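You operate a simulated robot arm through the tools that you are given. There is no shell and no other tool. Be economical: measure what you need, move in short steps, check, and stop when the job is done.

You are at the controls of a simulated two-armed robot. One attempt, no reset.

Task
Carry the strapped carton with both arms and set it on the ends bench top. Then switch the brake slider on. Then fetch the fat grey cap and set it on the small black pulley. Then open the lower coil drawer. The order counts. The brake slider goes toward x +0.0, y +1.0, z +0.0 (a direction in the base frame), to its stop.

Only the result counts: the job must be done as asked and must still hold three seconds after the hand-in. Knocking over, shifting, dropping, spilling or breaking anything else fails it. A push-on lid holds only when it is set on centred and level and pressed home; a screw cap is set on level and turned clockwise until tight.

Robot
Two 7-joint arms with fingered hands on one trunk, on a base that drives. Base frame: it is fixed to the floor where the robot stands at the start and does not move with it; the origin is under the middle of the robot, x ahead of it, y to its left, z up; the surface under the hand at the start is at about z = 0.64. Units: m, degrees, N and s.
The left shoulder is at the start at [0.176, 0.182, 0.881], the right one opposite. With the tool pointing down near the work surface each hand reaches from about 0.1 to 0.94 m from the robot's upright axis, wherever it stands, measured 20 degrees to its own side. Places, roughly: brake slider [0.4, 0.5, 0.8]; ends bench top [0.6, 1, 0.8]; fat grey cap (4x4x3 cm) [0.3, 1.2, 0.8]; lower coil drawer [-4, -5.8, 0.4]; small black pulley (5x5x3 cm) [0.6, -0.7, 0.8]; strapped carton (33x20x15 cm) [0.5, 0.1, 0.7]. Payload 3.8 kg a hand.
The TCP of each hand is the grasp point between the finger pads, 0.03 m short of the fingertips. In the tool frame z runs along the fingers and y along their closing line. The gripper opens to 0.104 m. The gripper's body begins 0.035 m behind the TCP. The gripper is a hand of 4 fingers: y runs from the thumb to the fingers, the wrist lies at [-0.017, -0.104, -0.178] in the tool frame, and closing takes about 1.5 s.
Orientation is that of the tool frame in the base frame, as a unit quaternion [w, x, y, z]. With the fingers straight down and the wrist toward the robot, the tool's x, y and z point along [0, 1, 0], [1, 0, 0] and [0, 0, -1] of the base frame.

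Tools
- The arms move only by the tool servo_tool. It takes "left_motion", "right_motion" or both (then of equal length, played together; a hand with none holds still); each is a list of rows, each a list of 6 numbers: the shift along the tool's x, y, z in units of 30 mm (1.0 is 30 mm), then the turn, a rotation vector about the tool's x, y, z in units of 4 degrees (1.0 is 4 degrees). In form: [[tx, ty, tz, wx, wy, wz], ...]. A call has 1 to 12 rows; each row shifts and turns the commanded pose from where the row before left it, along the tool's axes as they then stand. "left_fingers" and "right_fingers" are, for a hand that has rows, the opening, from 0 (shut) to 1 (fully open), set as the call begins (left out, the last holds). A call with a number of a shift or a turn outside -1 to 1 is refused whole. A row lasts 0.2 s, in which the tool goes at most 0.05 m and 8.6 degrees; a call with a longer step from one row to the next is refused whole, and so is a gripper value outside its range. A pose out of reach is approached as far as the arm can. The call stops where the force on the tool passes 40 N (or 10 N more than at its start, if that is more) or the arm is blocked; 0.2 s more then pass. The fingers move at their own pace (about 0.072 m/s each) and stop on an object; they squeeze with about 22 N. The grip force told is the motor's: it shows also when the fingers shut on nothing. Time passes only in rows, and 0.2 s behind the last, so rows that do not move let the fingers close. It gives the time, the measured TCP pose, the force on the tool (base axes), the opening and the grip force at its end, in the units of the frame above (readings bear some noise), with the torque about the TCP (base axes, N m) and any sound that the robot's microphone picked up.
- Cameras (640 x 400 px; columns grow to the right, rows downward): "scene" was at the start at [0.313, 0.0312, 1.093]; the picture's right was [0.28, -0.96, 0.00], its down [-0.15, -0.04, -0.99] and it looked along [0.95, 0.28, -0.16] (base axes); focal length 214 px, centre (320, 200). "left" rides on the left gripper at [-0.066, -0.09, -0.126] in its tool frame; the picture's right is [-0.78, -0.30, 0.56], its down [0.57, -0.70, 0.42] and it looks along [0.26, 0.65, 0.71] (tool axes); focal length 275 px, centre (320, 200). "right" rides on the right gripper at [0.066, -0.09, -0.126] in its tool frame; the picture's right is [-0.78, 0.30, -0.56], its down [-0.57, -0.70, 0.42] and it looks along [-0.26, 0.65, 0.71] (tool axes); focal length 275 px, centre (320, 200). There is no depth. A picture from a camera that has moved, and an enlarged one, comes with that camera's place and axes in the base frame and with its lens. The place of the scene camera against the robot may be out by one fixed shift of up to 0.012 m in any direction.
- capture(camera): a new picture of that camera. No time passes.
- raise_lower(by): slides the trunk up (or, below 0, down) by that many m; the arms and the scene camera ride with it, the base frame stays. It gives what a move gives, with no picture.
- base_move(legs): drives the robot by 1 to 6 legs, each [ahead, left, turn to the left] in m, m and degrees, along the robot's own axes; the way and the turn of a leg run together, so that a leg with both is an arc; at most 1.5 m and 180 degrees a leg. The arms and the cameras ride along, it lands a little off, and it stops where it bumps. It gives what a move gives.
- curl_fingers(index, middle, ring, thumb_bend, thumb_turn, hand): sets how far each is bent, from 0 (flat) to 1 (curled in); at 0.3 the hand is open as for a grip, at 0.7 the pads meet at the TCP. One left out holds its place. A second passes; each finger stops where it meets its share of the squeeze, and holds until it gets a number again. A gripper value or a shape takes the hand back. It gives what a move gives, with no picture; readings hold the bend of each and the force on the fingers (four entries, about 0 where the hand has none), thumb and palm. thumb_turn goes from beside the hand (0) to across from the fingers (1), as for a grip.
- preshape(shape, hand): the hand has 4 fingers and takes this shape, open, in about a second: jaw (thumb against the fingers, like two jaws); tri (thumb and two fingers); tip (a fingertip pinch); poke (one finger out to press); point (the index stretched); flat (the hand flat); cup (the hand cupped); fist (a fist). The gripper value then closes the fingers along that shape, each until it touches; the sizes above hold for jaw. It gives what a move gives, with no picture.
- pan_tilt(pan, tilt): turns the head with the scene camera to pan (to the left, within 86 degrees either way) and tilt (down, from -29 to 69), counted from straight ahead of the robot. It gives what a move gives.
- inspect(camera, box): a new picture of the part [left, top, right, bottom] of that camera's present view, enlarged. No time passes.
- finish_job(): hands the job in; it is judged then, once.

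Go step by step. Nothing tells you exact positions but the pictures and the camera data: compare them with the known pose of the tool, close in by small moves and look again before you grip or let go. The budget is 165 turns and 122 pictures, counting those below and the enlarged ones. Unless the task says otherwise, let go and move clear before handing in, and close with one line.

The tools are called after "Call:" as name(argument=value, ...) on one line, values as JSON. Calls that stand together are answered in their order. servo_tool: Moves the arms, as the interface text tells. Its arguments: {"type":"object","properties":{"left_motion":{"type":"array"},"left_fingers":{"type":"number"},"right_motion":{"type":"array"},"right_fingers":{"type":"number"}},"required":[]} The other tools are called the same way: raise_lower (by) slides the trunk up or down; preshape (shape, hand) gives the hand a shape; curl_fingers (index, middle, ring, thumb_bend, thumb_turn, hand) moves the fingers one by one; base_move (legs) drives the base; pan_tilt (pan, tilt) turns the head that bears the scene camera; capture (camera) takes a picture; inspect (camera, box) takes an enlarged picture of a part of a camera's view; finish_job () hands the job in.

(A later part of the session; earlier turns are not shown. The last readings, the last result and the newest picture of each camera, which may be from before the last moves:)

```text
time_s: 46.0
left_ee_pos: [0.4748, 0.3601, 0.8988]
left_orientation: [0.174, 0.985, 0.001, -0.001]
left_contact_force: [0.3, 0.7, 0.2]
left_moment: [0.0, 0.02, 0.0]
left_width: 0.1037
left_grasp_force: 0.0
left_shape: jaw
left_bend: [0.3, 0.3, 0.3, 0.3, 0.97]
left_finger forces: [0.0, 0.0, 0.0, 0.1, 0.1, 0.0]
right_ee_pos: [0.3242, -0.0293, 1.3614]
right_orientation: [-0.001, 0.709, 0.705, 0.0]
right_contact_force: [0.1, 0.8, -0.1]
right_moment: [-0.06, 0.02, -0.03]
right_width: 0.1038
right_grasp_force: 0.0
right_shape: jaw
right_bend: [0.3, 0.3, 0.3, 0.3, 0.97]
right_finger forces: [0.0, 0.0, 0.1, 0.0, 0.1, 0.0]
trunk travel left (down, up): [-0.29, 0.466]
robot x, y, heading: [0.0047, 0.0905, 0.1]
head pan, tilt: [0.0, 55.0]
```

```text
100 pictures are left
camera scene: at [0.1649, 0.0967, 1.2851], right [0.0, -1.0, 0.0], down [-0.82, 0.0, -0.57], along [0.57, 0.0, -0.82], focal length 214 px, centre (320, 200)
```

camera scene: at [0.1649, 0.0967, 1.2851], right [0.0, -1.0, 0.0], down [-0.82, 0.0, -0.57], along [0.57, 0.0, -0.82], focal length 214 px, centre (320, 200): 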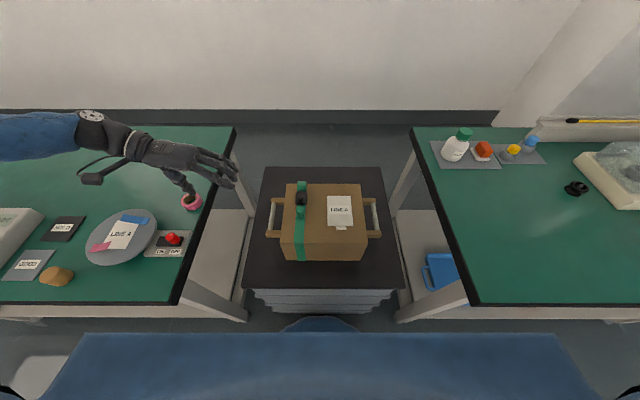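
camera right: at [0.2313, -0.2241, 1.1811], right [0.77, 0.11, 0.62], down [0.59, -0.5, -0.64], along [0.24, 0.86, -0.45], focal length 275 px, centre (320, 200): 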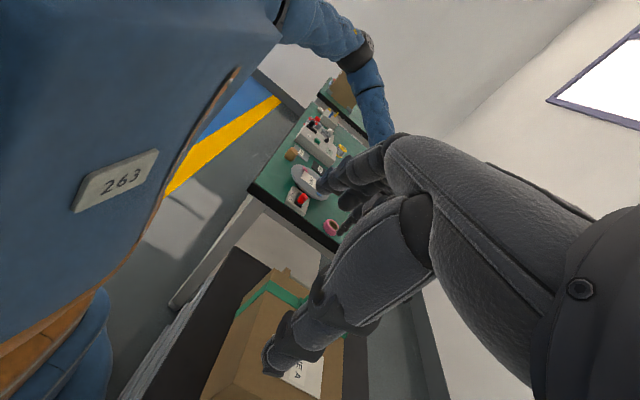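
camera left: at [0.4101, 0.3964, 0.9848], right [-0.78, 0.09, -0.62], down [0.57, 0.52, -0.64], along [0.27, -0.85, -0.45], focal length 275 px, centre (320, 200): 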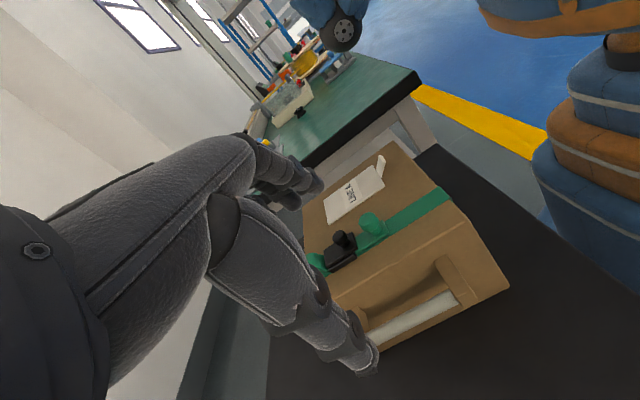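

The base is centred. Now the right hand goes to the mirror of the left hand's original start relative to its shoulder, then turns.

Call:
servo_tool(right_motion=[[-0.94, -0.13, 0, 0, 0, 0], [-0.94, -0.13, 0, 0, 0, 0], [-0.94, -0.13, 0, 0, 0, 0], [-0.94, -0.13, 0, 0, 0, 0], [-0.94, -0.13, 0, 0, 0, 0], [-0.94, -0.13, 0, 0, 0, 0], [-0.94, -0.13, 0, 0, 0, 0], [-0.94, -0.13, 0, 0, 0, 0], [-0.94, -0.13, 0, 0, 0, 0], [-0.94, -0.13, 0, 0, 0, 0], [-0.94, -0.13, 0, 0, 0, 0]])

Call:
servo_tool(right_motion=[[0, 0, 0, 0, 0, -1], [0, 0, 0, 0, 0, -1], [0, 0, 0, 0, 0, -1], [0, 0, 0, 0, 0, -1], [0, 0, 0, 0, 0, -1], [0, 0, 0, 0, 0, -1], [0, 0, 0, 0, 0, -1], [0, 0, 0, 0, 0, -1], [0, 0, 0, 0, 0, -1], [0, 0, 0, 0, 0, -1], [0, 0, 0, 0, 0, -1], [0, 0, 0, 0, 0, -1]])

Call:
servo_tool(right_motion=[[0, 0, 0, 0, 0, -1], [0, 0, 0, 0, 0, -1], [0, 0, 0, 0, 0, -1], [0, 0, 0, 0, 0, -1], [0, 0, 0, 0, 0, -1], [0, 0, 0, 0, 0, -1], [0, 0, 0, 0, 0, -1], [0, 0, 0, 0, 0, -1], [0, 0, 0, 0, 0, -1], [0, 0, 0, 0, 0, -1], [0, 0, 0, 0, 0, -0.5], [0, 0, 0, 0, 0, 0]])

Call:
servo_tool(right_motion=[[-0.3, 0.65, 0.8, 0, 0, 0], [-0.3, 0.65, 0.8, 0, 0, 0], [-0.3, 0.65, 0.8, 0, 0, 0], [-0.3, 0.65, 0.8, 0, 0, 0], [-0.3, 0.65, 0.8, 0, 0, 0], [-0.3, 0.65, 0.8, 0, 0, 0], [-0.3, 0.65, 0.8, 0, 0, 0]])

Call:
capture(camera="scene")

```text
time_s: 48.4
left_ee_pos: [0.4744, 0.3586, 0.8994]
left_orientation: [0.173, 0.985, 0.001, -0.002]
left_contact_force: [-0.1, -0.1, -0.1]
left_moment: [0.0, 0.01, 0.0]
left_width: 0.1037
left_grasp_force: 0.1
left_shape: jaw
left_bend: [0.3, 0.3, 0.3, 0.3, 0.97]
left_finger forces: [0.0, 0.0, 0.0, 0.0, 0.0, 0.1]
right_ee_pos: [0.3319, -0.321, 1.3289]
right_orientation: [-0.001, 0.707, 0.707, 0.002]
right_contact_force: [-0.1, -0.2, -0.6]
right_moment: [0.0, 0.0, -0.02]
right_width: 0.1038
right_grasp_force: 0.0
right_shape: jaw
right_bend: [0.3, 0.3, 0.3, 0.3, 0.97]
right_finger forces: [0.1, 0.0, 0.0, 0.0, 0.0, 0.1]
right hand out of reach, approached as far as the arm can: row 7, 8, 9, 10, 11
trunk travel left (down, up): [-0.29, 0.466]
robot x, y, heading: [0.0067, 0.0877, 0.3]
head pan, tilt: [0.0, 55.0]
```

```text
time_s: 51.0
left_ee_pos: [0.4758, 0.3596, 0.8989]
left_orientation: [0.174, 0.985, 0.001, -0.001]
left_contact_force: [0.5, 0.3, -0.5]
left_moment: [0.01, -0.02, 0.0]
left_width: 0.1039
left_grasp_force: 0.0
left_shape: jaw
left_bend: [0.3, 0.3, 0.3, 0.3, 0.97]
left_finger forces: [0.0, 0.1, 0.0, 0.0, 0.0, 0.1]
right_ee_pos: [0.3175, -0.2668, 1.3138]
right_orientation: [-0.001, 0.36, 0.933, 0.003]
right_contact_force: [-0.2, 0.6, 0.0]
right_moment: [-0.04, 0.0, 0.0]
right_width: 0.104
right_grasp_force: 0.1
right_shape: jaw
right_bend: [0.3, 0.3, 0.3, 0.3, 0.97]
right_finger forces: [0.0, 0.0, 0.0, 0.1, 0.0, 0.0]
right hand out of reach, approached as far as the arm can: row 9, 10, 11, 12
trunk travel left (down, up): [-0.29, 0.466]
robot x, y, heading: [0.0069, 0.0874, 0.4]
head pan, tilt: [0.0, 55.0]
```

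```text
time_s: 53.6
left_ee_pos: [0.4738, 0.3592, 0.8985]
left_orientation: [0.174, 0.985, 0.001, -0.001]
left_contact_force: [0.4, -0.2, -1.1]
left_moment: [-0.01, -0.02, 0.02]
left_width: 0.1038
left_grasp_force: 0.1
left_shape: jaw
left_bend: [0.3, 0.3, 0.3, 0.3, 0.97]
left_finger forces: [0.1, 0.1, 0.0, 0.0, 0.0, 0.0]
right_ee_pos: [0.2613, -0.1725, 1.2916]
right_orientation: [-0.001, 0.002, 1.0, 0.002]
right_contact_force: [0.5, -0.1, 0.4]
right_moment: [0.02, 0.02, -0.04]
right_width: 0.1039
right_grasp_force: 0.1
right_shape: jaw
right_bend: [0.3, 0.3, 0.3, 0.3, 0.97]
right_finger forces: [0.1, 0.0, 0.0, 0.0, 0.0, 0.0]
right hand out of reach, approached as far as the arm can: row 1, 2, 3, 4, 5, 6, 7, 8, 9, 10, 11
trunk travel left (down, up): [-0.29, 0.466]
robot x, y, heading: [0.0066, 0.0889, 0.1]
head pan, tilt: [0.0, 55.0]
```

```text
time_s: 55.2
left_ee_pos: [0.4759, 0.3593, 0.8981]
left_orientation: [0.174, 0.985, 0.003, 0.0]
left_contact_force: [-0.6, 0.8, 0.7]
left_moment: [-0.02, 0.01, 0.02]
left_width: 0.1037
left_grasp_force: 0.1
left_shape: jaw
left_bend: [0.3, 0.3, 0.3, 0.3, 0.97]
left_finger forces: [0.1, 0.0, 0.1, 0.1, 0.0, 0.0]
right_ee_pos: [0.3247, -0.0345, 1.1233]
right_orientation: [-0.001, 0.002, 1.0, 0.002]
right_contact_force: [0.1, 0.5, -0.3]
right_moment: [0.03, -0.01, 0.02]
right_width: 0.104
right_grasp_force: 0.1
right_shape: jaw
right_bend: [0.3, 0.3, 0.3, 0.3, 0.97]
right_finger forces: [0.0, 0.2, 0.1, 0.0, 0.1, 0.0]
trunk travel left (down, up): [-0.29, 0.466]
robot x, y, heading: [0.0045, 0.0866, -0.0]
head pan, tilt: [0.0, 55.0]
```

```text
99 pictures are left
camera scene: at [0.1653, 0.0953, 1.2851], right [0.0, -1.0, 0.0], down [-0.82, 0.0, -0.57], along [0.57, 0.0, -0.82], focal length 214 px, centre (320, 200)
```

scene: 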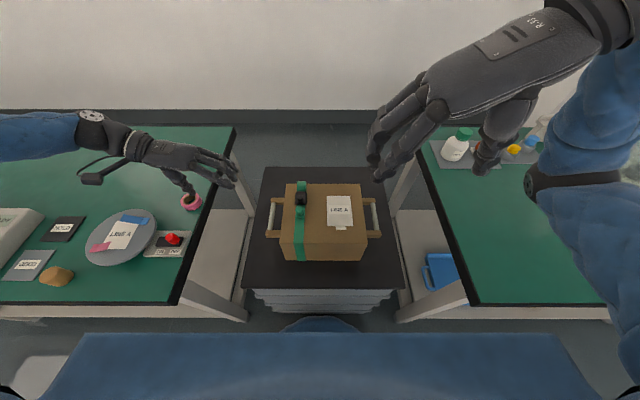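

The right elbow still stays low. I look at how the left arm is configured for comparison.

Call:
pan_tilt(pan=60, tilt=20)

Call:
capture(camera="scene")

Call:
pan_tilt(pan=-60, tilt=20)

Call:
capture(camera="scene")

```text
time_s: 56.5
left_ee_pos: [0.4743, 0.3589, 0.8986]
left_orientation: [0.174, 0.985, 0.001, -0.001]
left_contact_force: [0.1, 0.5, 0.5]
left_moment: [0.0, -0.02, 0.04]
left_width: 0.1038
left_grasp_force: 0.0
left_shape: jaw
left_bend: [0.3, 0.3, 0.3, 0.3, 0.97]
left_finger forces: [0.1, 0.0, 0.2, 0.1, 0.1, 0.0]
right_ee_pos: [0.3258, -0.0358, 1.1247]
right_orientation: [0.0, 0.001, 1.0, 0.001]
right_contact_force: [-0.1, -0.6, 0.0]
right_moment: [0.0, 0.02, -0.01]
right_width: 0.1041
right_grasp_force: 0.1
right_shape: jaw
right_bend: [0.3, 0.3, 0.3, 0.3, 0.97]
right_finger forces: [0.1, 0.0, 0.0, 0.0, 0.0, 0.0]
trunk travel left (down, up): [-0.29, 0.466]
robot x, y, heading: [0.0064, 0.0891, -0.1]
head pan, tilt: [60.0, 20.0]
```

```text
98 pictures are left
camera scene: at [0.1393, 0.1756, 1.3372], right [0.87, -0.5, 0.0], down [-0.17, -0.3, -0.94], along [0.47, 0.81, -0.34], focal length 214 px, centre (320, 200)
```

scene: 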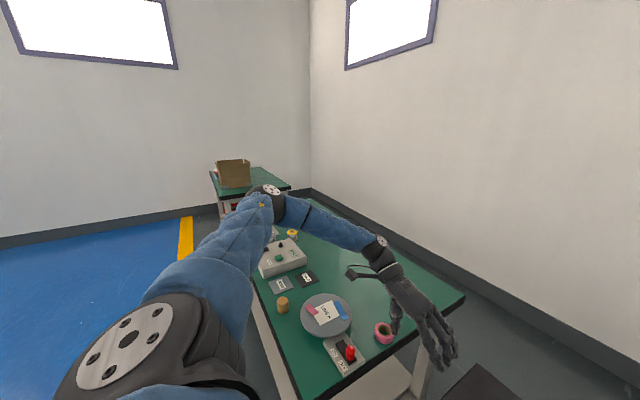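

```text
time_s: 58.5
left_ee_pos: [0.4746, 0.359, 0.8996]
left_orientation: [0.173, 0.985, 0.001, -0.001]
left_contact_force: [0.6, -0.2, 0.5]
left_moment: [0.01, 0.01, -0.02]
left_width: 0.1041
left_grasp_force: 0.1
left_shape: jaw
left_bend: [0.3, 0.3, 0.3, 0.3, 0.97]
left_finger forces: [0.0, 0.0, 0.0, 0.1, 0.0, 0.0]
right_ee_pos: [0.3252, -0.0348, 1.1247]
right_orientation: [0.001, 0.002, 1.0, 0.001]
right_contact_force: [-0.5, -0.6, -0.3]
right_moment: [-0.02, 0.02, -0.04]
right_width: 0.1038
right_grasp_force: 0.0
right_shape: jaw
right_bend: [0.3, 0.3, 0.3, 0.3, 0.97]
right_finger forces: [0.1, 0.1, 0.0, 0.0, 0.1, 0.0]
trunk travel left (down, up): [-0.29, 0.466]
robot x, y, heading: [0.0027, 0.0882, 0.2]
head pan, tilt: [-60.0, 20.0]
```

```text
97 pictures are left
camera scene: at [0.1397, 0.0144, 1.3372], right [-0.86, -0.5, 0.0], down [-0.17, 0.3, -0.94], along [0.47, -0.81, -0.34], focal length 214 px, centre (320, 200)
```

scene: 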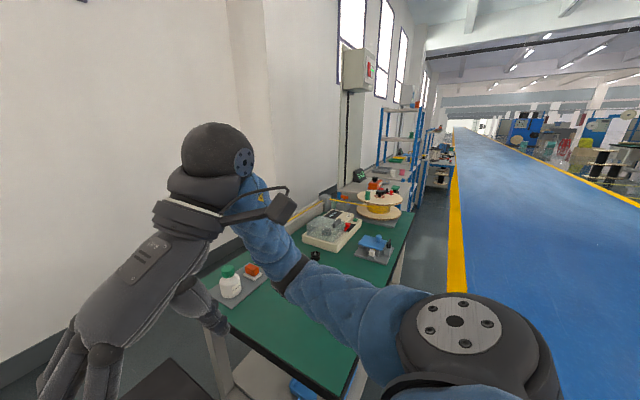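

The left elbow is raised far out; the right one hangs under the wrist. I undo the right turn, go lower in the default orientation, and then look before yawing again.

Call:
servo_tool(right_motion=[[0, 0, 0, 0, 0, 1], [0, 0, 0, 0, 0, 1], [0, 0, 0, 0, 0, 1], [0, 0, 0, 0, 0, 1], [0, 0, 0, 0, 0, 1], [0, 0, 0, 0, 0, 1], [0, 0, 0, 0, 0, 1], [0, 0, 0, 0, 0, 1], [0, 0, 0, 0, 0, 1], [0, 0, 0, 0, 0, 1], [0, 0, 0, 0, 0, 1], [0, 0, 0, 0, 0, 1]])

Call:
servo_tool(right_motion=[[0, 0, 0, 0, 0, 1], [0, 0, 0, 0, 0, 1], [0, 0, 0, 0, 0, 1], [0, 0, 0, 0, 0, 1], [0, 0, 0, 0, 0, 1], [0, 0, 0, 0, 0, 1], [0, 0, 0, 0, 0, 1], [0, 0, 0, 0, 0, 1], [0, 0, 0, 0, 0, 1], [0, 0, 0, 0, 0, 1], [0, 0, 0, 0, 0, 0.5], [0, 0, 0, 0, 0, 0]])

Call:
servo_tool(right_motion=[[-0.8, 0.4, 0.0, 0, 0, 0], [-0.8, 0.4, 0.0, 0, 0, 0], [-0.8, 0.4, 0.0, 0, 0, 0], [-0.8, 0.4, 0, 0, 0, 0], [-0.8, 0.4, 0.7, 0, 0, 0], [-0.8, 0.4, 0.7, 0, 0, 0], [-0.8, 0.4, 0.7, 0, 0, 0], [-0.6, 0.4, 0.7, 0, 0, 0], [-0.6, 0.4, 0.7, 0, 0, 0], [0, 0, 0.7, 0, 0, 0]])

Call:
capture(camera="scene")

```text
time_s: 61.1
left_ee_pos: [0.4752, 0.3594, 0.898]
left_orientation: [0.174, 0.985, 0.001, -0.001]
left_contact_force: [-0.4, -0.5, 0.0]
left_moment: [0.0, 0.01, -0.01]
left_width: 0.1038
left_grasp_force: 0.1
left_shape: jaw
left_bend: [0.3, 0.3, 0.3, 0.3, 0.97]
left_finger forces: [0.1, 0.0, 0.0, 0.0, 0.0, 0.0]
right_ee_pos: [0.326, -0.0348, 1.1243]
right_orientation: [-0.002, 0.408, 0.913, 0.0]
right_contact_force: [-0.1, -0.3, -0.9]
right_moment: [-0.01, 0.0, -0.04]
right_width: 0.1037
right_grasp_force: 0.1
right_shape: jaw
right_bend: [0.3, 0.3, 0.3, 0.3, 0.97]
right_finger forces: [0.1, 0.0, 0.0, 0.0, 0.0, 0.1]
trunk travel left (down, up): [-0.29, 0.466]
robot x, y, heading: [0.0072, 0.0896, 0.3]
head pan, tilt: [-60.0, 20.0]
```

```text
time_s: 63.7
left_ee_pos: [0.475, 0.3581, 0.8988]
left_orientation: [0.174, 0.985, 0.0, 0.0]
left_contact_force: [0.2, 0.5, 0.7]
left_moment: [0.03, -0.02, 0.0]
left_width: 0.1036
left_grasp_force: 0.1
left_shape: jaw
left_bend: [0.3, 0.3, 0.3, 0.3, 0.97]
left_finger forces: [0.0, 0.1, 0.0, 0.1, 0.1, 0.1]
right_ee_pos: [0.3336, -0.0327, 1.1315]
right_orientation: [-0.001, 0.708, 0.706, 0.001]
right_contact_force: [-0.9, -0.4, 0.1]
right_moment: [0.01, 0.03, 0.0]
right_width: 0.1038
right_grasp_force: 0.1
right_shape: jaw
right_bend: [0.3, 0.3, 0.3, 0.3, 0.97]
right_finger forces: [0.0, 0.1, 0.0, 0.0, 0.1, 0.0]
right hand out of reach, approached as far as the arm can: row 1, 3, 6
trunk travel left (down, up): [-0.29, 0.466]
robot x, y, heading: [0.0046, 0.0874, 0.0]
head pan, tilt: [-60.0, 20.0]
```

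```text
time_s: 65.9
left_ee_pos: [0.4747, 0.3586, 0.8984]
left_orientation: [0.173, 0.985, 0.0, -0.001]
left_contact_force: [0.3, 0.4, -0.5]
left_moment: [0.01, 0.01, -0.01]
left_width: 0.1038
left_grasp_force: 0.1
left_shape: jaw
left_bend: [0.3, 0.3, 0.3, 0.3, 0.97]
left_finger forces: [0.0, 0.0, 0.0, 0.0, 0.1, 0.1]
right_ee_pos: [0.4401, -0.236, 1.0032]
right_orientation: [0.0, 0.707, 0.707, 0.001]
right_contact_force: [0.1, 0.3, -0.5]
right_moment: [-0.02, 0.02, -0.01]
right_width: 0.1038
right_grasp_force: 0.1
right_shape: jaw
right_bend: [0.3, 0.3, 0.3, 0.3, 0.97]
right_finger forces: [0.0, 0.0, 0.0, 0.0, 0.1, 0.0]
trunk travel left (down, up): [-0.29, 0.466]
robot x, y, heading: [0.0066, 0.0896, 0.2]
head pan, tilt: [-60.0, 20.0]
```

```text
96 pictures are left
camera scene: at [0.1397, 0.0143, 1.3372], right [-0.86, -0.5, 0.0], down [-0.17, 0.3, -0.94], along [0.47, -0.81, -0.34], focal length 214 px, centre (320, 200)
```

scene: 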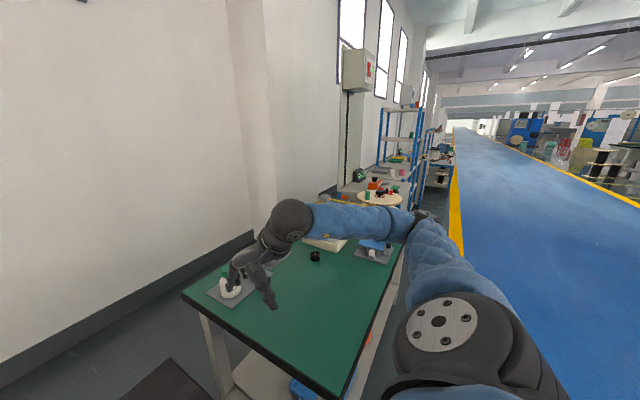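

Now the right elbow is out like the left one. I yaw the right hand here, slightly higher to stay clear of the bottle.

Call:
servo_tool(right_motion=[[0, 0, -0.5, 0, 0, -1], [0, 0, -0.5, 0, 0, -1], [0, 0, -0.5, 0, 0, -1], [0, 0, -0.5, 0, 0, -1], [0, 0, 0, 0, 0, -1], [0, 0, 0, 0, 0, -1], [0, 0, 0, 0, 0, -1], [0, 0, 0, 0, 0, -1], [0, 0, 0, 0, 0, -1], [0, 0, 0, 0, 0, -1], [0, 0, 0, 0, 0, -1], [0, 0, 0, 0, 0, -1]])

Call:
servo_tool(right_motion=[[0, 0, 0, 0, 0, -1], [0, 0, 0, 0, 0, -1], [0, 0, 0, 0, 0, -1], [0, 0, 0, 0, 0, -1], [0, 0, 0, 0, 0, -1], [0, 0, 0, 0, 0, -1], [0, 0, 0, 0, 0, -1], [0, 0, 0, 0, 0, -1], [0, 0, 0, 0, 0, -1], [0, 0, 0, 0, 0, -1], [0, 0, 0, 0, 0, -0.5], [0, 0, 0, 0, 0, 0]])

Call:
capture(camera="scene")

```text
time_s: 68.5
left_ee_pos: [0.4747, 0.3597, 0.9]
left_orientation: [0.173, 0.985, 0.002, -0.001]
left_contact_force: [-0.5, -0.1, -1.2]
left_moment: [-0.01, -0.03, -0.01]
left_width: 0.1037
left_grasp_force: 0.1
left_shape: jaw
left_bend: [0.3, 0.3, 0.3, 0.3, 0.97]
left_finger forces: [0.0, 0.1, 0.1, 0.0, 0.1, 0.1]
right_ee_pos: [0.4275, -0.2226, 1.0619]
right_orientation: [0.002, 0.428, 0.904, -0.011]
right_contact_force: [-0.2, 1.1, -0.7]
right_moment: [0.01, -0.01, -0.03]
right_width: 0.104
right_grasp_force: 0.0
right_shape: jaw
right_bend: [0.3, 0.3, 0.3, 0.3, 0.97]
right_finger forces: [0.0, 0.0, 0.0, 0.0, 0.0, 0.0]
right hand out of reach, approached as far as the arm can: row 10, 11, 12
trunk travel left (down, up): [-0.29, 0.466]
robot x, y, heading: [0.0025, 0.0895, -0.1]
head pan, tilt: [-60.0, 20.0]
```

```text
time_s: 71.1
left_ee_pos: [0.4741, 0.3585, 0.8989]
left_orientation: [0.174, 0.985, 0.002, -0.001]
left_contact_force: [0.1, -0.4, 0.3]
left_moment: [0.0, -0.06, 0.01]
left_width: 0.1037
left_grasp_force: 0.0
left_shape: jaw
left_bend: [0.3, 0.3, 0.3, 0.3, 0.97]
left_finger forces: [0.0, 0.1, 0.0, 0.0, 0.0, 0.1]
right_ee_pos: [0.4241, -0.2027, 1.0753]
right_orientation: [0.002, 0.396, 0.918, -0.012]
right_contact_force: [0.4, 0.3, 0.2]
right_moment: [-0.02, -0.01, 0.0]
right_width: 0.1038
right_grasp_force: 0.0
right_shape: jaw
right_bend: [0.3, 0.3, 0.3, 0.3, 0.97]
right_finger forces: [0.1, 0.1, 0.0, 0.0, 0.0, 0.1]
right hand out of reach, approached as far as the arm can: row 1, 2, 3, 4, 5, 6, 7, 8, 9, 10
trunk travel left (down, up): [-0.29, 0.466]
robot x, y, heading: [0.0051, 0.0892, -0.1]
head pan, tilt: [-60.0, 20.0]
```

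```text
95 pictures are left
camera scene: at [0.1396, 0.0143, 1.3372], right [-0.86, -0.5, 0.0], down [-0.17, 0.3, -0.94], along [0.47, -0.81, -0.34], focal length 214 px, centre (320, 200)
```

scene: 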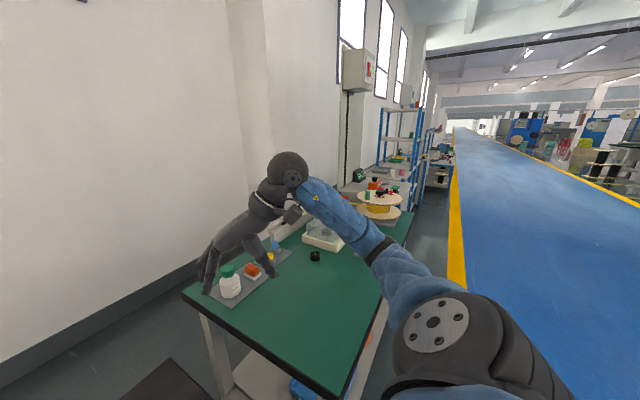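

The arm stretched out before the yaw finished. I bring the hand inward and down so the elbow bends, then continue yawing.

Call:
servo_tool(right_motion=[[0.555, 0.22, 0.44, 0, 0, 0], [0.555, 0.22, 0.44, 0, 0, 0], [0.555, 0.22, 0.44, 0, 0, 0], [0.555, 0.22, 0.44, 0, 0, 0], [0.555, 0.22, 0.44, 0, 0, 0], [0.555, 0.22, 0.44, 0, 0, 0]])

Call:
servo_tool(right_motion=[[0, 0, 0, 0, 0, -1], [0, 0, 0, 0, 0, -1], [0, 0, 0, 0, 0, -1], [0, 0, 0, 0, 0, -1], [0, 0, 0, 0, 0, -1], [0, 0, 0, 0, 0, -1], [0, 0, 0, 0, 0, -1], [0, 0, 0, 0, 0, -1], [0, 0, 0, 0, 0, -1], [0, 0, 0, 0, 0, -1], [0, 0, 0, 0, 0, -1], [0, 0, 0, 0, 0, -0.6]])

Call:
capture(camera="scene")

```text
time_s: 72.5
left_ee_pos: [0.4749, 0.3586, 0.8993]
left_orientation: [0.173, 0.985, 0.001, -0.001]
left_contact_force: [-1.3, 0.5, 0.3]
left_moment: [0.02, -0.01, 0.0]
left_width: 0.1037
left_grasp_force: 0.1
left_shape: jaw
left_bend: [0.3, 0.3, 0.3, 0.3, 0.97]
left_finger forces: [0.0, 0.0, 0.0, 0.0, 0.1, 0.0]
right_ee_pos: [0.383, -0.1055, 0.9956]
right_orientation: [0.0, 0.38, 0.925, -0.012]
right_contact_force: [-0.4, -0.1, 0.7]
right_moment: [-0.02, -0.01, 0.0]
right_width: 0.1038
right_grasp_force: 0.1
right_shape: jaw
right_bend: [0.3, 0.3, 0.3, 0.3, 0.97]
right_finger forces: [0.0, 0.1, 0.0, 0.0, 0.1, 0.1]
trunk travel left (down, up): [-0.29, 0.466]
robot x, y, heading: [0.0047, 0.0857, 0.1]
head pan, tilt: [-60.0, 20.0]
```

```text
time_s: 75.1
left_ee_pos: [0.4744, 0.3595, 0.8977]
left_orientation: [0.174, 0.985, 0.001, -0.001]
left_contact_force: [-0.4, 0.0, 0.0]
left_moment: [0.03, -0.01, -0.01]
left_width: 0.1038
left_grasp_force: 0.1
left_shape: jaw
left_bend: [0.3, 0.3, 0.3, 0.3, 0.97]
left_finger forces: [0.0, 0.1, 0.0, 0.0, 0.0, 0.0]
right_ee_pos: [0.3665, -0.0821, 1.0019]
right_orientation: [-0.001, 0.21, 0.977, -0.014]
right_contact_force: [0.0, 0.7, 0.3]
right_moment: [0.01, -0.01, 0.01]
right_width: 0.1041
right_grasp_force: 0.1
right_shape: jaw
right_bend: [0.3, 0.3, 0.3, 0.3, 0.97]
right_finger forces: [0.1, 0.0, 0.0, 0.0, 0.0, 0.1]
right hand out of reach, approached as far as the arm can: row 4, 5, 6, 7, 8, 9, 10, 11
trunk travel left (down, up): [-0.29, 0.466]
robot x, y, heading: [0.0093, 0.0921, 0.0]
head pan, tilt: [-60.0, 20.0]
```

```text
94 pictures are left
camera scene: at [0.1396, 0.0143, 1.3372], right [-0.86, -0.5, 0.0], down [-0.17, 0.3, -0.94], along [0.47, -0.81, -0.34], focal length 214 px, centre (320, 200)
```

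scene: 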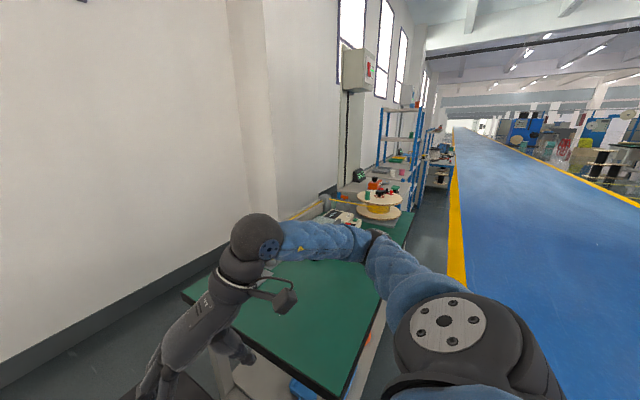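

The right arm is now elbow-out with 24° of yaw left. I lower it while finishing the yaw.

Call:
servo_tool(right_motion=[[0, 0, 0.8, 0, 0, 0], [0, 0, 0.8, 0, 0, 0], [0, 0, 0.8, 0, 0, -1], [0, 0, 0, 0, 0, -1], [0, 0, 0, 0, 0, -1], [0, 0, 0, 0, 0, -1], [0, 0, 0, 0, 0, -1], [0, 0, 0, 0, 0, -1]])

Call:
pan_tilt(pan=0, tilt=55)

Call:
capture(camera="scene")

```text
time_s: 76.9
left_ee_pos: [0.4745, 0.3589, 0.8989]
left_orientation: [0.174, 0.985, 0.001, -0.001]
left_contact_force: [0.2, 0.5, -0.4]
left_moment: [0.02, 0.0, 0.01]
left_width: 0.1038
left_grasp_force: 0.0
left_shape: jaw
left_bend: [0.3, 0.3, 0.3, 0.3, 0.97]
left_finger forces: [0.1, 0.0, 0.0, 0.1, 0.1, 0.0]
right_ee_pos: [0.2988, -0.0096, 0.9092]
right_orientation: [-0.003, -0.018, 1.0, -0.015]
right_contact_force: [-1.1, 1.0, 0.3]
right_moment: [0.02, 0.0, 0.0]
right_width: 0.104
right_grasp_force: 0.0
right_shape: jaw
right_bend: [0.3, 0.3, 0.3, 0.3, 0.97]
right_finger forces: [0.1, 0.0, 0.0, 0.0, 0.1, 0.1]
right hand out of reach, approached as far as the arm can: row 1, 3, 4, 5, 6, 7, 8
trunk travel left (down, up): [-0.29, 0.466]
robot x, y, heading: [0.0087, 0.0875, 0.3]
head pan, tilt: [-60.0, 20.0]
```

```text
time_s: 78.2
left_ee_pos: [0.4751, 0.3593, 0.8985]
left_orientation: [0.174, 0.985, 0.001, -0.001]
left_contact_force: [-0.6, -0.4, -0.2]
left_moment: [0.0, 0.01, 0.03]
left_width: 0.1036
left_grasp_force: 0.1
left_shape: jaw
left_bend: [0.3, 0.3, 0.3, 0.3, 0.97]
left_finger forces: [0.0, 0.0, 0.0, 0.0, 0.1, 0.0]
right_ee_pos: [0.2981, -0.0094, 0.9115]
right_orientation: [-0.003, -0.017, 1.0, -0.015]
right_contact_force: [-0.1, 0.6, -0.6]
right_moment: [-0.01, 0.03, 0.02]
right_width: 0.104
right_grasp_force: 0.0
right_shape: jaw
right_bend: [0.3, 0.3, 0.3, 0.3, 0.97]
right_finger forces: [0.0, 0.0, 0.1, 0.0, 0.1, 0.0]
trunk travel left (down, up): [-0.29, 0.466]
robot x, y, heading: [0.0041, 0.0904, 0.1]
head pan, tilt: [0.0, 55.0]
```

```text
93 pictures are left
camera scene: at [0.165, 0.095, 1.2852], right [0.0, -1.0, 0.0], down [-0.82, 0.0, -0.57], along [0.57, 0.0, -0.82], focal length 214 px, centre (320, 200)
```

scene: 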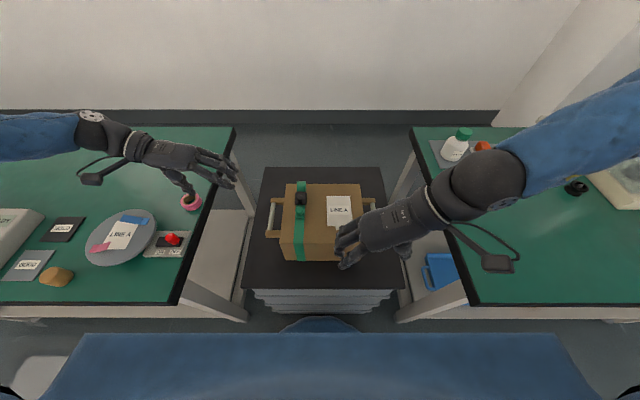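

Now the right arm mirrors the left. I slide the right hand forward and out to beside its rod, and the left hand back to beside its rod.

Call:
servo_tool(left_motion=[[0, 0.23, 0.085, 0, 0, 0], [0, 0.23, 0.085, 0, 0, 0], [0, 0.23, 0.085, 0, 0, 0], [0, 0.23, 0.085, 0, 0, 0], [0, 0.23, 0.085, 0, 0, 0], [0, 0.23, 0.085, 0, 0, 0], [0, 0.23, 0.085, 0, 0, 0], [0, 0.23, 0.085, 0, 0, 0], [0, 0.23, 0.085, 0, 0, 0], [0, 0.23, 0.085, 0, 0, 0]], right_motion=[[-0.6, -0.4, 0, 0, 0, 0], [-0.6, -0.4, 0, 0, 0, 0], [-0.6, -0.4, 0, 0, 0, 0], [-0.6, -0.4, 0, 0, 0, 0], [-0.6, -0.4, 0, 0, 0, 0], [-0.6, -0.4, 0, 0, 0, 0], [-0.6, -0.4, 0, 0, 0, 0], [-0.6, -0.4, 0, 0, 0, 0], [-0.6, -0.4, 0, 0, 0, 0], [-0.6, -0.4, 0, 0, 0, 0]])

Call:
capture(camera="scene")

Call:
capture(camera="right")

Call:
capture(camera="left")

```text
time_s: 80.4
left_ee_pos: [0.4719, 0.2863, 0.9015]
left_orientation: [0.171, 0.985, 0.002, 0.0]
left_contact_force: [0.1, 0.2, 1.1]
left_moment: [-0.05, 0.0, -0.01]
left_width: 0.1039
left_grasp_force: 0.0
left_shape: jaw
left_bend: [0.3, 0.3, 0.3, 0.3, 0.97]
left_finger forces: [0.0, 0.0, 0.1, 0.0, 0.0, 0.0]
left hand out of reach, approached as far as the arm can: row 9
right_ee_pos: [0.3437, -0.0019, 0.8407]
right_orientation: [-0.003, -0.017, 1.0, -0.014]
right_contact_force: [0.3, 0.3, -0.2]
right_moment: [0.0, 0.01, 0.03]
right_width: 0.1038
right_grasp_force: 0.1
right_shape: jaw
right_bend: [0.3, 0.3, 0.3, 0.3, 0.97]
right_finger forces: [0.0, 0.1, 0.0, 0.0, 0.1, 0.0]
right hand out of reach, approached as far as the arm can: row 1, 2, 3, 4, 5, 6, 7, 8, 9, 10
trunk travel left (down, up): [-0.29, 0.466]
robot x, y, heading: [0.0082, 0.0878, -0.1]
head pan, tilt: [0.0, 55.0]
```

```text
92 pictures are left
camera scene: at [0.1649, 0.0949, 1.2852], right [0.0, -1.0, 0.0], down [-0.82, 0.0, -0.57], along [0.57, 0.0, -0.82], focal length 214 px, centre (320, 200)
```

scene: 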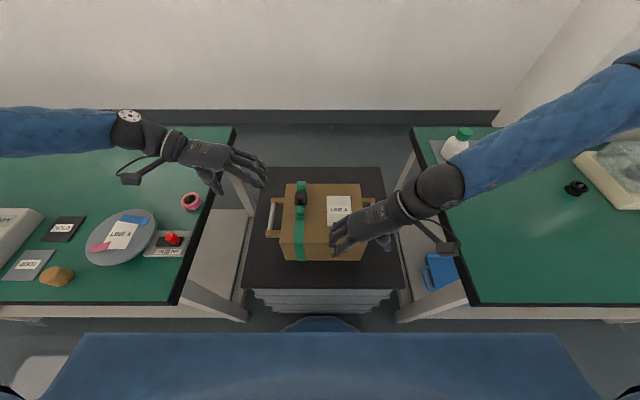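

```text
91 pictures are left
camera right: at [0.2809, -0.0905, 0.9695], right [0.77, 0.34, 0.54], down [0.59, -0.69, -0.41], along [0.24, 0.64, -0.73], focal length 275 px, centre (320, 200)
```

right: 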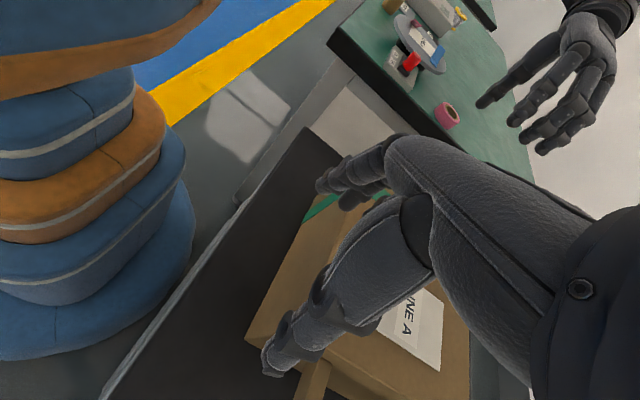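

```text
90 pictures are left
camera left: at [0.4067, 0.4125, 0.9886], right [-0.78, 0.09, -0.62], down [0.57, 0.52, -0.64], along [0.27, -0.85, -0.45], focal length 275 px, centre (320, 200)
```

left: 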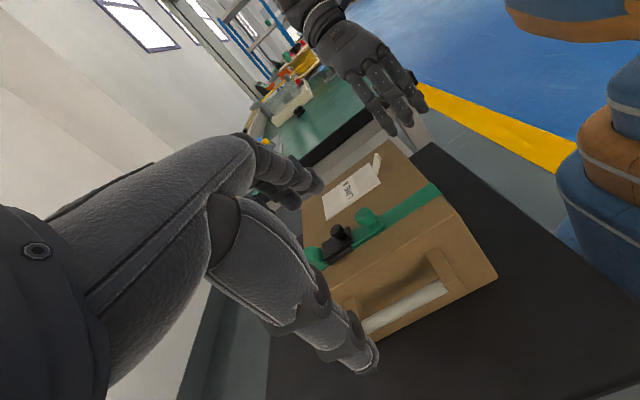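

The right hand lacks forward reach because the raised trunk leans back. I lift both hands and lower the trunk 0.15 m so the shoulders come forward again.

Call:
servo_tool(left_motion=[[0, 0.3, -0.85, 0, 0, 0], [0, 0.3, -0.85, 0, 0, 0], [0, 0.3, -0.85, 0, 0, 0], [0, 0.3, -0.85, 0, 0, 0], [0, 0.3, -0.85, 0, 0, 0], [0, 0.3, -0.85, 0, 0, 0]], right_motion=[[0, -0.3, -1, 0, 0, 0], [0, -0.3, -1, 0, 0, 0], [0, -0.3, -1, 0, 0, 0], [0, -0.3, -1, 0, 0, 0], [0, -0.3, -1, 0, 0, 0], [0, -0.3, -1, 0, 0, 0]])

Call:
raise_lower(by=-0.15)

Call:
servo_tool(right_motion=[[-0.6, -0.4, 0, 0, 0, 0], [-0.6, -0.4, 0, 0, 0, 0], [-0.6, -0.4, 0, 0, 0, 0], [-0.6, -0.4, 0, 0, 0, 0], [-0.6, -0.4, 0, 0, 0, 0], [-0.6, -0.4, 0, 0, 0, 0]])

Call:
capture(camera="scene")

```text
time_s: 81.8
left_ee_pos: [0.4722, 0.2871, 1.0627]
left_orientation: [0.174, 0.985, 0.002, -0.001]
left_contact_force: [0.5, -0.1, -0.9]
left_moment: [0.05, 0.0, 0.0]
left_width: 0.1039
left_grasp_force: 0.0
left_shape: jaw
left_bend: [0.3, 0.3, 0.3, 0.3, 0.97]
left_finger forces: [0.0, 0.0, 0.0, 0.1, 0.0, 0.0]
right_ee_pos: [0.2955, 0.0041, 0.9272]
right_orientation: [-0.003, -0.017, 1.0, -0.015]
right_contact_force: [-0.3, 0.6, -0.1]
right_moment: [0.02, -0.01, -0.01]
right_width: 0.1041
right_grasp_force: 0.1
right_shape: jaw
right_bend: [0.3, 0.3, 0.3, 0.3, 0.97]
right_finger forces: [0.0, 0.0, 0.0, 0.1, 0.0, 0.0]
right hand out of reach, approached as far as the arm can: row 1, 2, 3, 4, 5, 6
trunk travel left (down, up): [-0.29, 0.466]
robot x, y, heading: [0.0061, 0.0869, 0.1]
head pan, tilt: [0.0, 55.0]
```

```text
time_s: 83.5
left_ee_pos: [0.473, 0.2865, 0.9121]
left_orientation: [0.174, 0.985, 0.0, -0.001]
left_contact_force: [-0.4, 0.3, 0.4]
left_moment: [0.02, -0.01, -0.04]
left_width: 0.1037
left_grasp_force: 0.0
left_shape: jaw
left_bend: [0.3, 0.3, 0.3, 0.3, 0.97]
left_finger forces: [0.0, 0.1, 0.1, 0.0, 0.1, 0.0]
right_ee_pos: [0.3168, 0.0041, 0.7426]
right_orientation: [-0.08, -0.019, 0.996, -0.013]
right_contact_force: [0.0, 0.5, 0.4]
right_moment: [-0.02, -0.01, 0.03]
right_width: 0.1036
right_grasp_force: 0.0
right_shape: jaw
right_bend: [0.3, 0.3, 0.3, 0.3, 0.97]
right_finger forces: [0.0, 0.1, 0.1, 0.1, 0.1, 0.0]
trunk travel left (down, up): [-0.14, 0.616]
robot x, y, heading: [0.0054, 0.0893, 0.2]
head pan, tilt: [0.0, 55.0]
```

```text
time_s: 85.0
left_ee_pos: [0.4713, 0.2866, 0.9139]
left_orientation: [0.173, 0.985, 0.001, 0.001]
left_contact_force: [0.1, 0.1, -0.5]
left_moment: [-0.01, 0.0, 0.0]
left_width: 0.1037
left_grasp_force: 0.0
left_shape: jaw
left_bend: [0.3, 0.3, 0.3, 0.3, 0.97]
left_finger forces: [0.0, 0.0, 0.1, 0.0, 0.0, 0.0]
right_ee_pos: [0.3412, -0.0015, 0.6903]
right_orientation: [-0.076, -0.02, 0.997, -0.011]
right_contact_force: [-9.7, -4.7, 25.7]
right_moment: [-0.29, -2.06, -0.29]
right_width: 0.1038
right_grasp_force: 0.1
right_shape: jaw
right_bend: [0.3, 0.3, 0.3, 0.3, 0.97]
right_finger forces: [0.1, 0.0, 0.0, 0.0, 0.1, 28.2]
right hand out of reach, approached as far as the arm can: row 1, 2, 3, 4, 5, 6
trunk travel left (down, up): [-0.14, 0.616]
robot x, y, heading: [0.0083, 0.0918, -0.0]
head pan, tilt: [0.0, 55.0]
```

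```text
89 pictures are left
camera scene: at [0.2369, 0.0951, 1.1308], right [0.0, -1.0, 0.0], down [-0.82, 0.0, -0.58], along [0.58, 0.0, -0.82], focal length 214 px, centre (320, 200)
```

scene: 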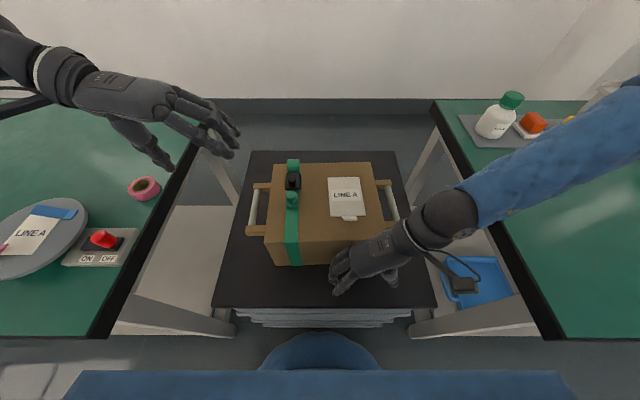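

The right palm pressed on the carton's front edge, so I back it up and out at once, undoing the yaw.

Call:
servo_tool(right_motion=[[0.5, 0, -0.9, 0, 0, 0], [0.3, 0, -0.9, 0, 0, 0], [0, 0, -0.9, 0, 0, 0], [0, 0, -0.9, 0, 0, 0], [0, 0, -0.9, 0, 0, 0], [0, 0, -0.9, 0, 0, 0]])

Call:
servo_tool(right_motion=[[0, 0, -0.5, 0, 0, 1], [0, 0, -0.5, 0, 0, 1], [0, 0, -0.5, 0, 0, 1], [0, 0, -0.5, 0, 0, 1], [0, 0, -0.5, 0, 0, 1], [0, 0, -0.5, 0, 0, 1], [0, 0, -0.5, 0, 0, 1], [0, 0, -0.5, 0, 0, 1], [0, 0, -0.5, 0, 0, 1], [0, 0, -0.5, 0, 0, 1], [0, 0, -0.5, 0, 0, 1], [0, 0, -0.5, 0, 0, 1]])

Call:
capture(camera="scene")

```text
time_s: 86.3
left_ee_pos: [0.4725, 0.287, 0.9135]
left_orientation: [0.174, 0.985, 0.001, 0.0]
left_contact_force: [-0.4, 0.0, -0.6]
left_moment: [0.02, -0.03, -0.01]
left_width: 0.1037
left_grasp_force: 0.0
left_shape: jaw
left_bend: [0.3, 0.3, 0.3, 0.3, 0.97]
left_finger forces: [0.0, 0.0, 0.0, 0.0, 0.0, 0.0]
right_ee_pos: [0.319, 0.0055, 0.7465]
right_orientation: [-0.079, -0.019, 0.997, -0.013]
right_contact_force: [0.8, -0.8, 0.6]
right_moment: [0.03, 0.04, -0.03]
right_width: 0.104
right_grasp_force: 0.1
right_shape: jaw
right_bend: [0.3, 0.3, 0.3, 0.3, 0.97]
right_finger forces: [0.0, 0.0, 0.1, 0.0, 0.1, 0.1]
right hand out of reach, approached as far as the arm can: row 2, 3, 4, 5, 6
trunk travel left (down, up): [-0.14, 0.616]
robot x, y, heading: [0.0045, 0.0886, -0.1]
head pan, tilt: [0.0, 55.0]
```

```text
time_s: 89.0
left_ee_pos: [0.4728, 0.2881, 0.9124]
left_orientation: [0.173, 0.985, 0.0, -0.001]
left_contact_force: [0.6, 0.6, -1.1]
left_moment: [-0.02, 0.0, -0.01]
left_width: 0.104
left_grasp_force: 0.0
left_shape: jaw
left_bend: [0.3, 0.3, 0.3, 0.3, 0.97]
left_finger forces: [0.1, 0.0, 0.0, 0.1, 0.0, 0.1]
right_ee_pos: [0.3787, 0.0242, 0.9211]
right_orientation: [-0.069, 0.388, 0.918, -0.045]
right_contact_force: [-0.7, 0.1, -0.9]
right_moment: [0.01, 0.02, 0.04]
right_width: 0.1039
right_grasp_force: 0.1
right_shape: jaw
right_bend: [0.3, 0.3, 0.3, 0.3, 0.97]
right_finger forces: [0.0, 0.0, 0.0, 0.1, 0.1, 0.0]
right hand out of reach, approached as far as the arm can: row 1, 2, 3, 4, 5, 7
trunk travel left (down, up): [-0.14, 0.616]
robot x, y, heading: [0.0064, 0.0897, 0.3]
head pan, tilt: [0.0, 55.0]
```

```text
88 pictures are left
camera scene: at [0.2396, 0.0952, 1.1298], right [0.0, -1.0, 0.0], down [-0.82, 0.0, -0.57], along [0.57, 0.0, -0.82], focal length 214 px, centre (320, 200)
```

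scene: 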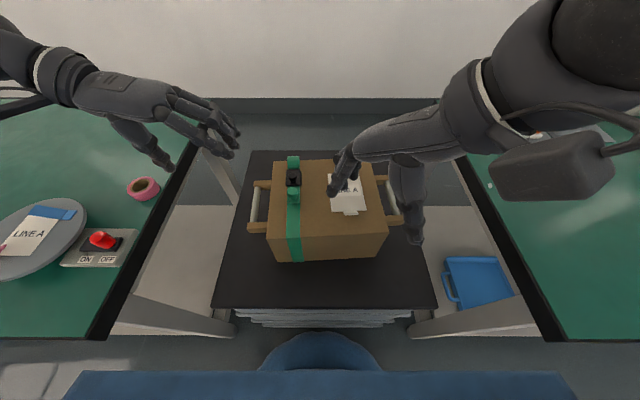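

The carton has only turned a touch. I continue undoing the yaw and rise, then move out to the right to re-establish the elbow-out posture.

Call:
servo_tool(right_motion=[[0, 0, -0.5, 0, 0, 1], [0, 0, -0.5, 0, 0, 1], [0, 0, -0.5, 0, 0, 1], [0, 0, -0.5, 0, 0, 1], [0, 0, -0.5, 0, 0, 1], [0, 0, -0.5, 0, 0, 1], [0, 0, -0.5, 0, 0, 1], [0, 0, -0.5, 0, 0, 1], [0, 0, -0.5, 0, 0, 1], [0, 0, -0.5, 0, 0, 1], [0, 0, -0.5, 0, 0, 1]])

Call:
servo_tool(right_motion=[[-0.95, 0, 0, 0, 0, 0], [-0.95, 0, 0, 0, 0, 0], [-0.95, 0, 0, 0, 0, 0], [-0.95, 0, 0, 0, 0, 0], [-0.95, 0, 0, 0, 0, 0], [-0.95, 0, 0, 0, 0, 0], [-0.95, 0, 0, 0, 0, 0], [-0.95, 0, 0, 0, 0, 0], [-0.95, 0, 0, 0, 0, 0], [-0.95, 0, 0, 0, 0, 0], [-0.95, 0, 0, 0, 0, 0]])

Call:
pan_tilt(pan=-50, tilt=25)

Call:
capture(camera="scene")

```text
time_s: 91.3
left_ee_pos: [0.4728, 0.2859, 0.9135]
left_orientation: [0.173, 0.985, 0.0, -0.001]
left_contact_force: [0.1, -0.7, 0.6]
left_moment: [0.04, 0.0, 0.03]
left_width: 0.1036
left_grasp_force: 0.2
left_shape: jaw
left_bend: [0.3, 0.3, 0.3, 0.3, 0.97]
left_finger forces: [0.1, 0.0, 0.0, 0.0, 0.1, 0.0]
right_ee_pos: [0.4037, 0.029, 1.0832]
right_orientation: [-0.047, 0.703, 0.706, -0.067]
right_contact_force: [-0.1, -0.3, 0.1]
right_moment: [0.0, -0.03, 0.01]
right_width: 0.1037
right_grasp_force: 0.0
right_shape: jaw
right_bend: [0.3, 0.3, 0.3, 0.3, 0.97]
right_finger forces: [0.0, 0.0, 0.0, 0.0, 0.0, 0.0]
trunk travel left (down, up): [-0.14, 0.616]
robot x, y, heading: [0.0035, 0.0854, -0.1]
head pan, tilt: [0.0, 55.0]
```

```text
time_s: 93.8
left_ee_pos: [0.4733, 0.2869, 0.9116]
left_orientation: [0.173, 0.985, 0.001, 0.0]
left_contact_force: [0.3, -0.6, 1.1]
left_moment: [-0.02, 0.01, 0.03]
left_width: 0.1038
left_grasp_force: 0.0
left_shape: jaw
left_bend: [0.3, 0.3, 0.3, 0.3, 0.97]
left_finger forces: [0.0, 0.0, 0.1, 0.1, 0.1, 0.0]
right_ee_pos: [0.4052, -0.2848, 1.0913]
right_orientation: [-0.046, 0.703, 0.707, -0.067]
right_contact_force: [-0.2, 0.2, -0.3]
right_moment: [0.01, 0.0, 0.02]
right_width: 0.1042
right_grasp_force: 0.0
right_shape: jaw
right_bend: [0.3, 0.3, 0.3, 0.3, 0.97]
right_finger forces: [0.1, 0.0, 0.1, 0.0, 0.0, 0.0]
trunk travel left (down, up): [-0.14, 0.616]
robot x, y, heading: [0.0054, 0.0942, 0.2]
head pan, tilt: [0.0, 55.0]
```

```text
time_s: 94.9
left_ee_pos: [0.4738, 0.2868, 0.9121]
left_orientation: [0.173, 0.985, 0.0, -0.001]
left_contact_force: [0.5, -0.6, -0.6]
left_moment: [0.01, 0.01, 0.0]
left_width: 0.1039
left_grasp_force: 0.1
left_shape: jaw
left_bend: [0.3, 0.3, 0.3, 0.3, 0.97]
left_finger forces: [0.1, 0.1, 0.1, 0.0, 0.0, 0.0]
right_ee_pos: [0.4044, -0.2842, 1.0916]
right_orientation: [-0.046, 0.703, 0.707, -0.067]
right_contact_force: [0.0, 0.1, 0.3]
right_moment: [-0.01, 0.0, -0.01]
right_width: 0.1038
right_grasp_force: 0.1
right_shape: jaw
right_bend: [0.3, 0.3, 0.3, 0.3, 0.97]
right_finger forces: [0.0, 0.0, 0.0, 0.0, 0.0, 0.1]
trunk travel left (down, up): [-0.14, 0.616]
robot x, y, heading: [0.0094, 0.0961, 0.1]
head pan, tilt: [-50.0, 25.0]
```

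```text
87 pictures are left
camera scene: at [0.2269, 0.0246, 1.1738], right [-0.76, -0.65, 0.0], down [-0.27, 0.32, -0.91], along [0.58, -0.69, -0.42], focal length 214 px, centre (320, 200)
```

scene: 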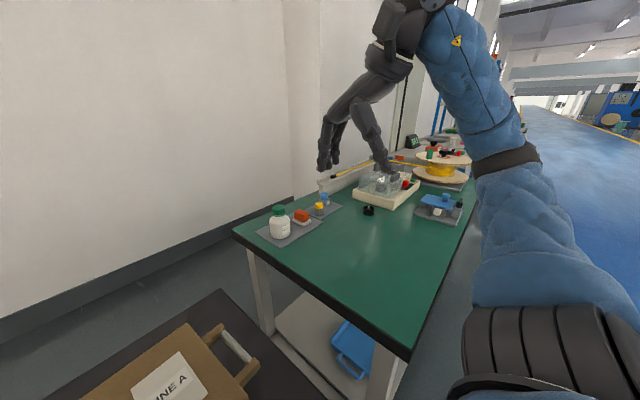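

I fix the small tilt and yaw the right hand here (mirror of the left's successful spot).

Call:
servo_tool(right_motion=[[0, 0, 0, -0.77, 0.15, 0], [0, 0, 0, -0.77, 0.15, 0], [0, 0, 0, -0.77, 0.15, 0], [0, 0, 0, 0, 0, -1], [0, 0, 0, 0, 0, -1], [0, 0, 0, 0, 0, -1], [0, 0, 0, 0, 0, -1], [0, 0, 0, 0, 0, -1], [0, 0, 0, 0, 0, -1], [0, 0, 0, 0, 0, -1], [0, 0, 0, 0, 0, -1], [0, 0, 0, 0, 0, -1]])

Call:
capture(camera="scene")

```text
time_s: 97.5
left_ee_pos: [0.473, 0.2862, 0.9127]
left_orientation: [0.174, 0.985, 0.0, -0.001]
left_contact_force: [0.0, -0.4, -0.6]
left_moment: [-0.02, -0.02, 0.0]
left_width: 0.104
left_grasp_force: 0.1
left_shape: jaw
left_bend: [0.3, 0.3, 0.3, 0.3, 0.97]
left_finger forces: [0.0, 0.1, 0.0, 0.1, 0.0, 0.0]
right_ee_pos: [0.4059, -0.2841, 1.0922]
right_orientation: [-0.001, 0.451, 0.893, 0.001]
right_contact_force: [0.4, -0.6, 0.5]
right_moment: [0.0, -0.01, -0.05]
right_width: 0.1038
right_grasp_force: 0.0
right_shape: jaw
right_bend: [0.3, 0.3, 0.3, 0.3, 0.97]
right_finger forces: [0.0, 0.0, 0.0, 0.0, 0.1, 0.0]
trunk travel left (down, up): [-0.14, 0.616]
robot x, y, heading: [0.003, 0.0919, 0.2]
head pan, tilt: [-50.0, 25.0]
```

```text
86 pictures are left
camera scene: at [0.2269, 0.0245, 1.1738], right [-0.76, -0.64, 0.0], down [-0.27, 0.32, -0.91], along [0.58, -0.69, -0.42], focal length 214 px, centre (320, 200)
```

scene: 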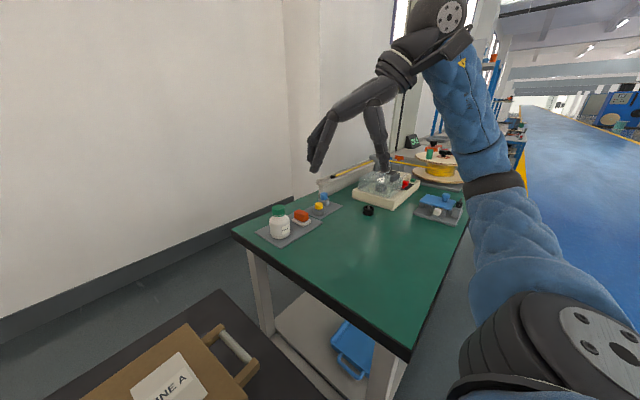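

Reachable so far. I continue the yaw while easing inward and down.

Call:
servo_tool(right_motion=[[0.19, 0.14, 0.25, 0, 0, -1], [0.17, 0.16, 0.25, 0, 0, -1], [0.15, 0.18, 0.25, 0, 0, -1], [0.13, 0.19, 0.25, 0, 0, -1], [0.12, 0.2, 0.25, 0, 0, -1], [0.1, 0.21, 0.25, 0, 0, -1], [0.08, 0.22, 0.25, 0, 0, -1], [0.06, 0.23, 0.25, 0, 0, -1], [0.05, 0.24, 0.25, 0, 0, -1], [0.04, 0.24, 0.25, 0, 0, -1], [0.02, 0.24, 0.25, 0, 0, -1], [0, 0.24, 0.25, 0, 0, -1]])

Call:
capture(camera="scene")

```text
time_s: 100.1
left_ee_pos: [0.4738, 0.2869, 0.9119]
left_orientation: [0.174, 0.985, 0.001, -0.001]
left_contact_force: [0.7, 0.6, 0.2]
left_moment: [0.0, 0.0, 0.0]
left_width: 0.1038
left_grasp_force: 0.0
left_shape: jaw
left_bend: [0.3, 0.3, 0.3, 0.3, 0.97]
left_finger forces: [0.0, 0.0, 0.1, 0.1, 0.0, 0.1]
right_ee_pos: [0.3693, -0.1387, 1.0112]
right_orientation: [0.0, 0.05, 0.999, 0.001]
right_contact_force: [-0.9, 0.2, 0.9]
right_moment: [0.01, 0.0, 0.02]
right_width: 0.1037
right_grasp_force: 0.1
right_shape: jaw
right_bend: [0.3, 0.3, 0.3, 0.3, 0.97]
right_finger forces: [0.0, 0.0, 0.0, 0.0, 0.0, 0.0]
right hand out of reach, approached as far as the arm can: row 4, 5, 6, 7, 8, 9, 10, 11, 12
trunk travel left (down, up): [-0.14, 0.616]
robot x, y, heading: [0.0043, 0.09, 0.2]
head pan, tilt: [-50.0, 25.0]
```

```text
85 pictures are left
camera scene: at [0.227, 0.0247, 1.1738], right [-0.76, -0.64, 0.0], down [-0.27, 0.32, -0.91], along [0.58, -0.69, -0.42], focal length 214 px, centre (320, 200)
```

scene: 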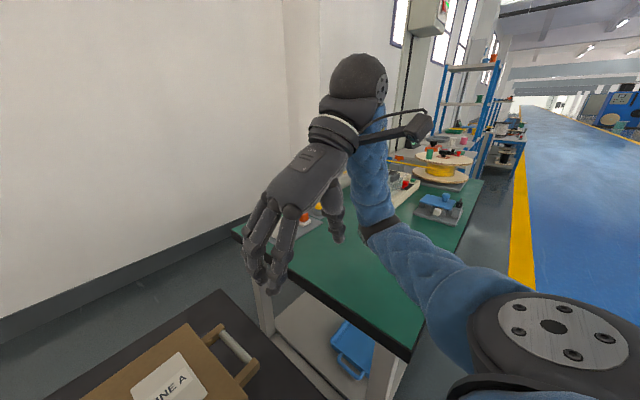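

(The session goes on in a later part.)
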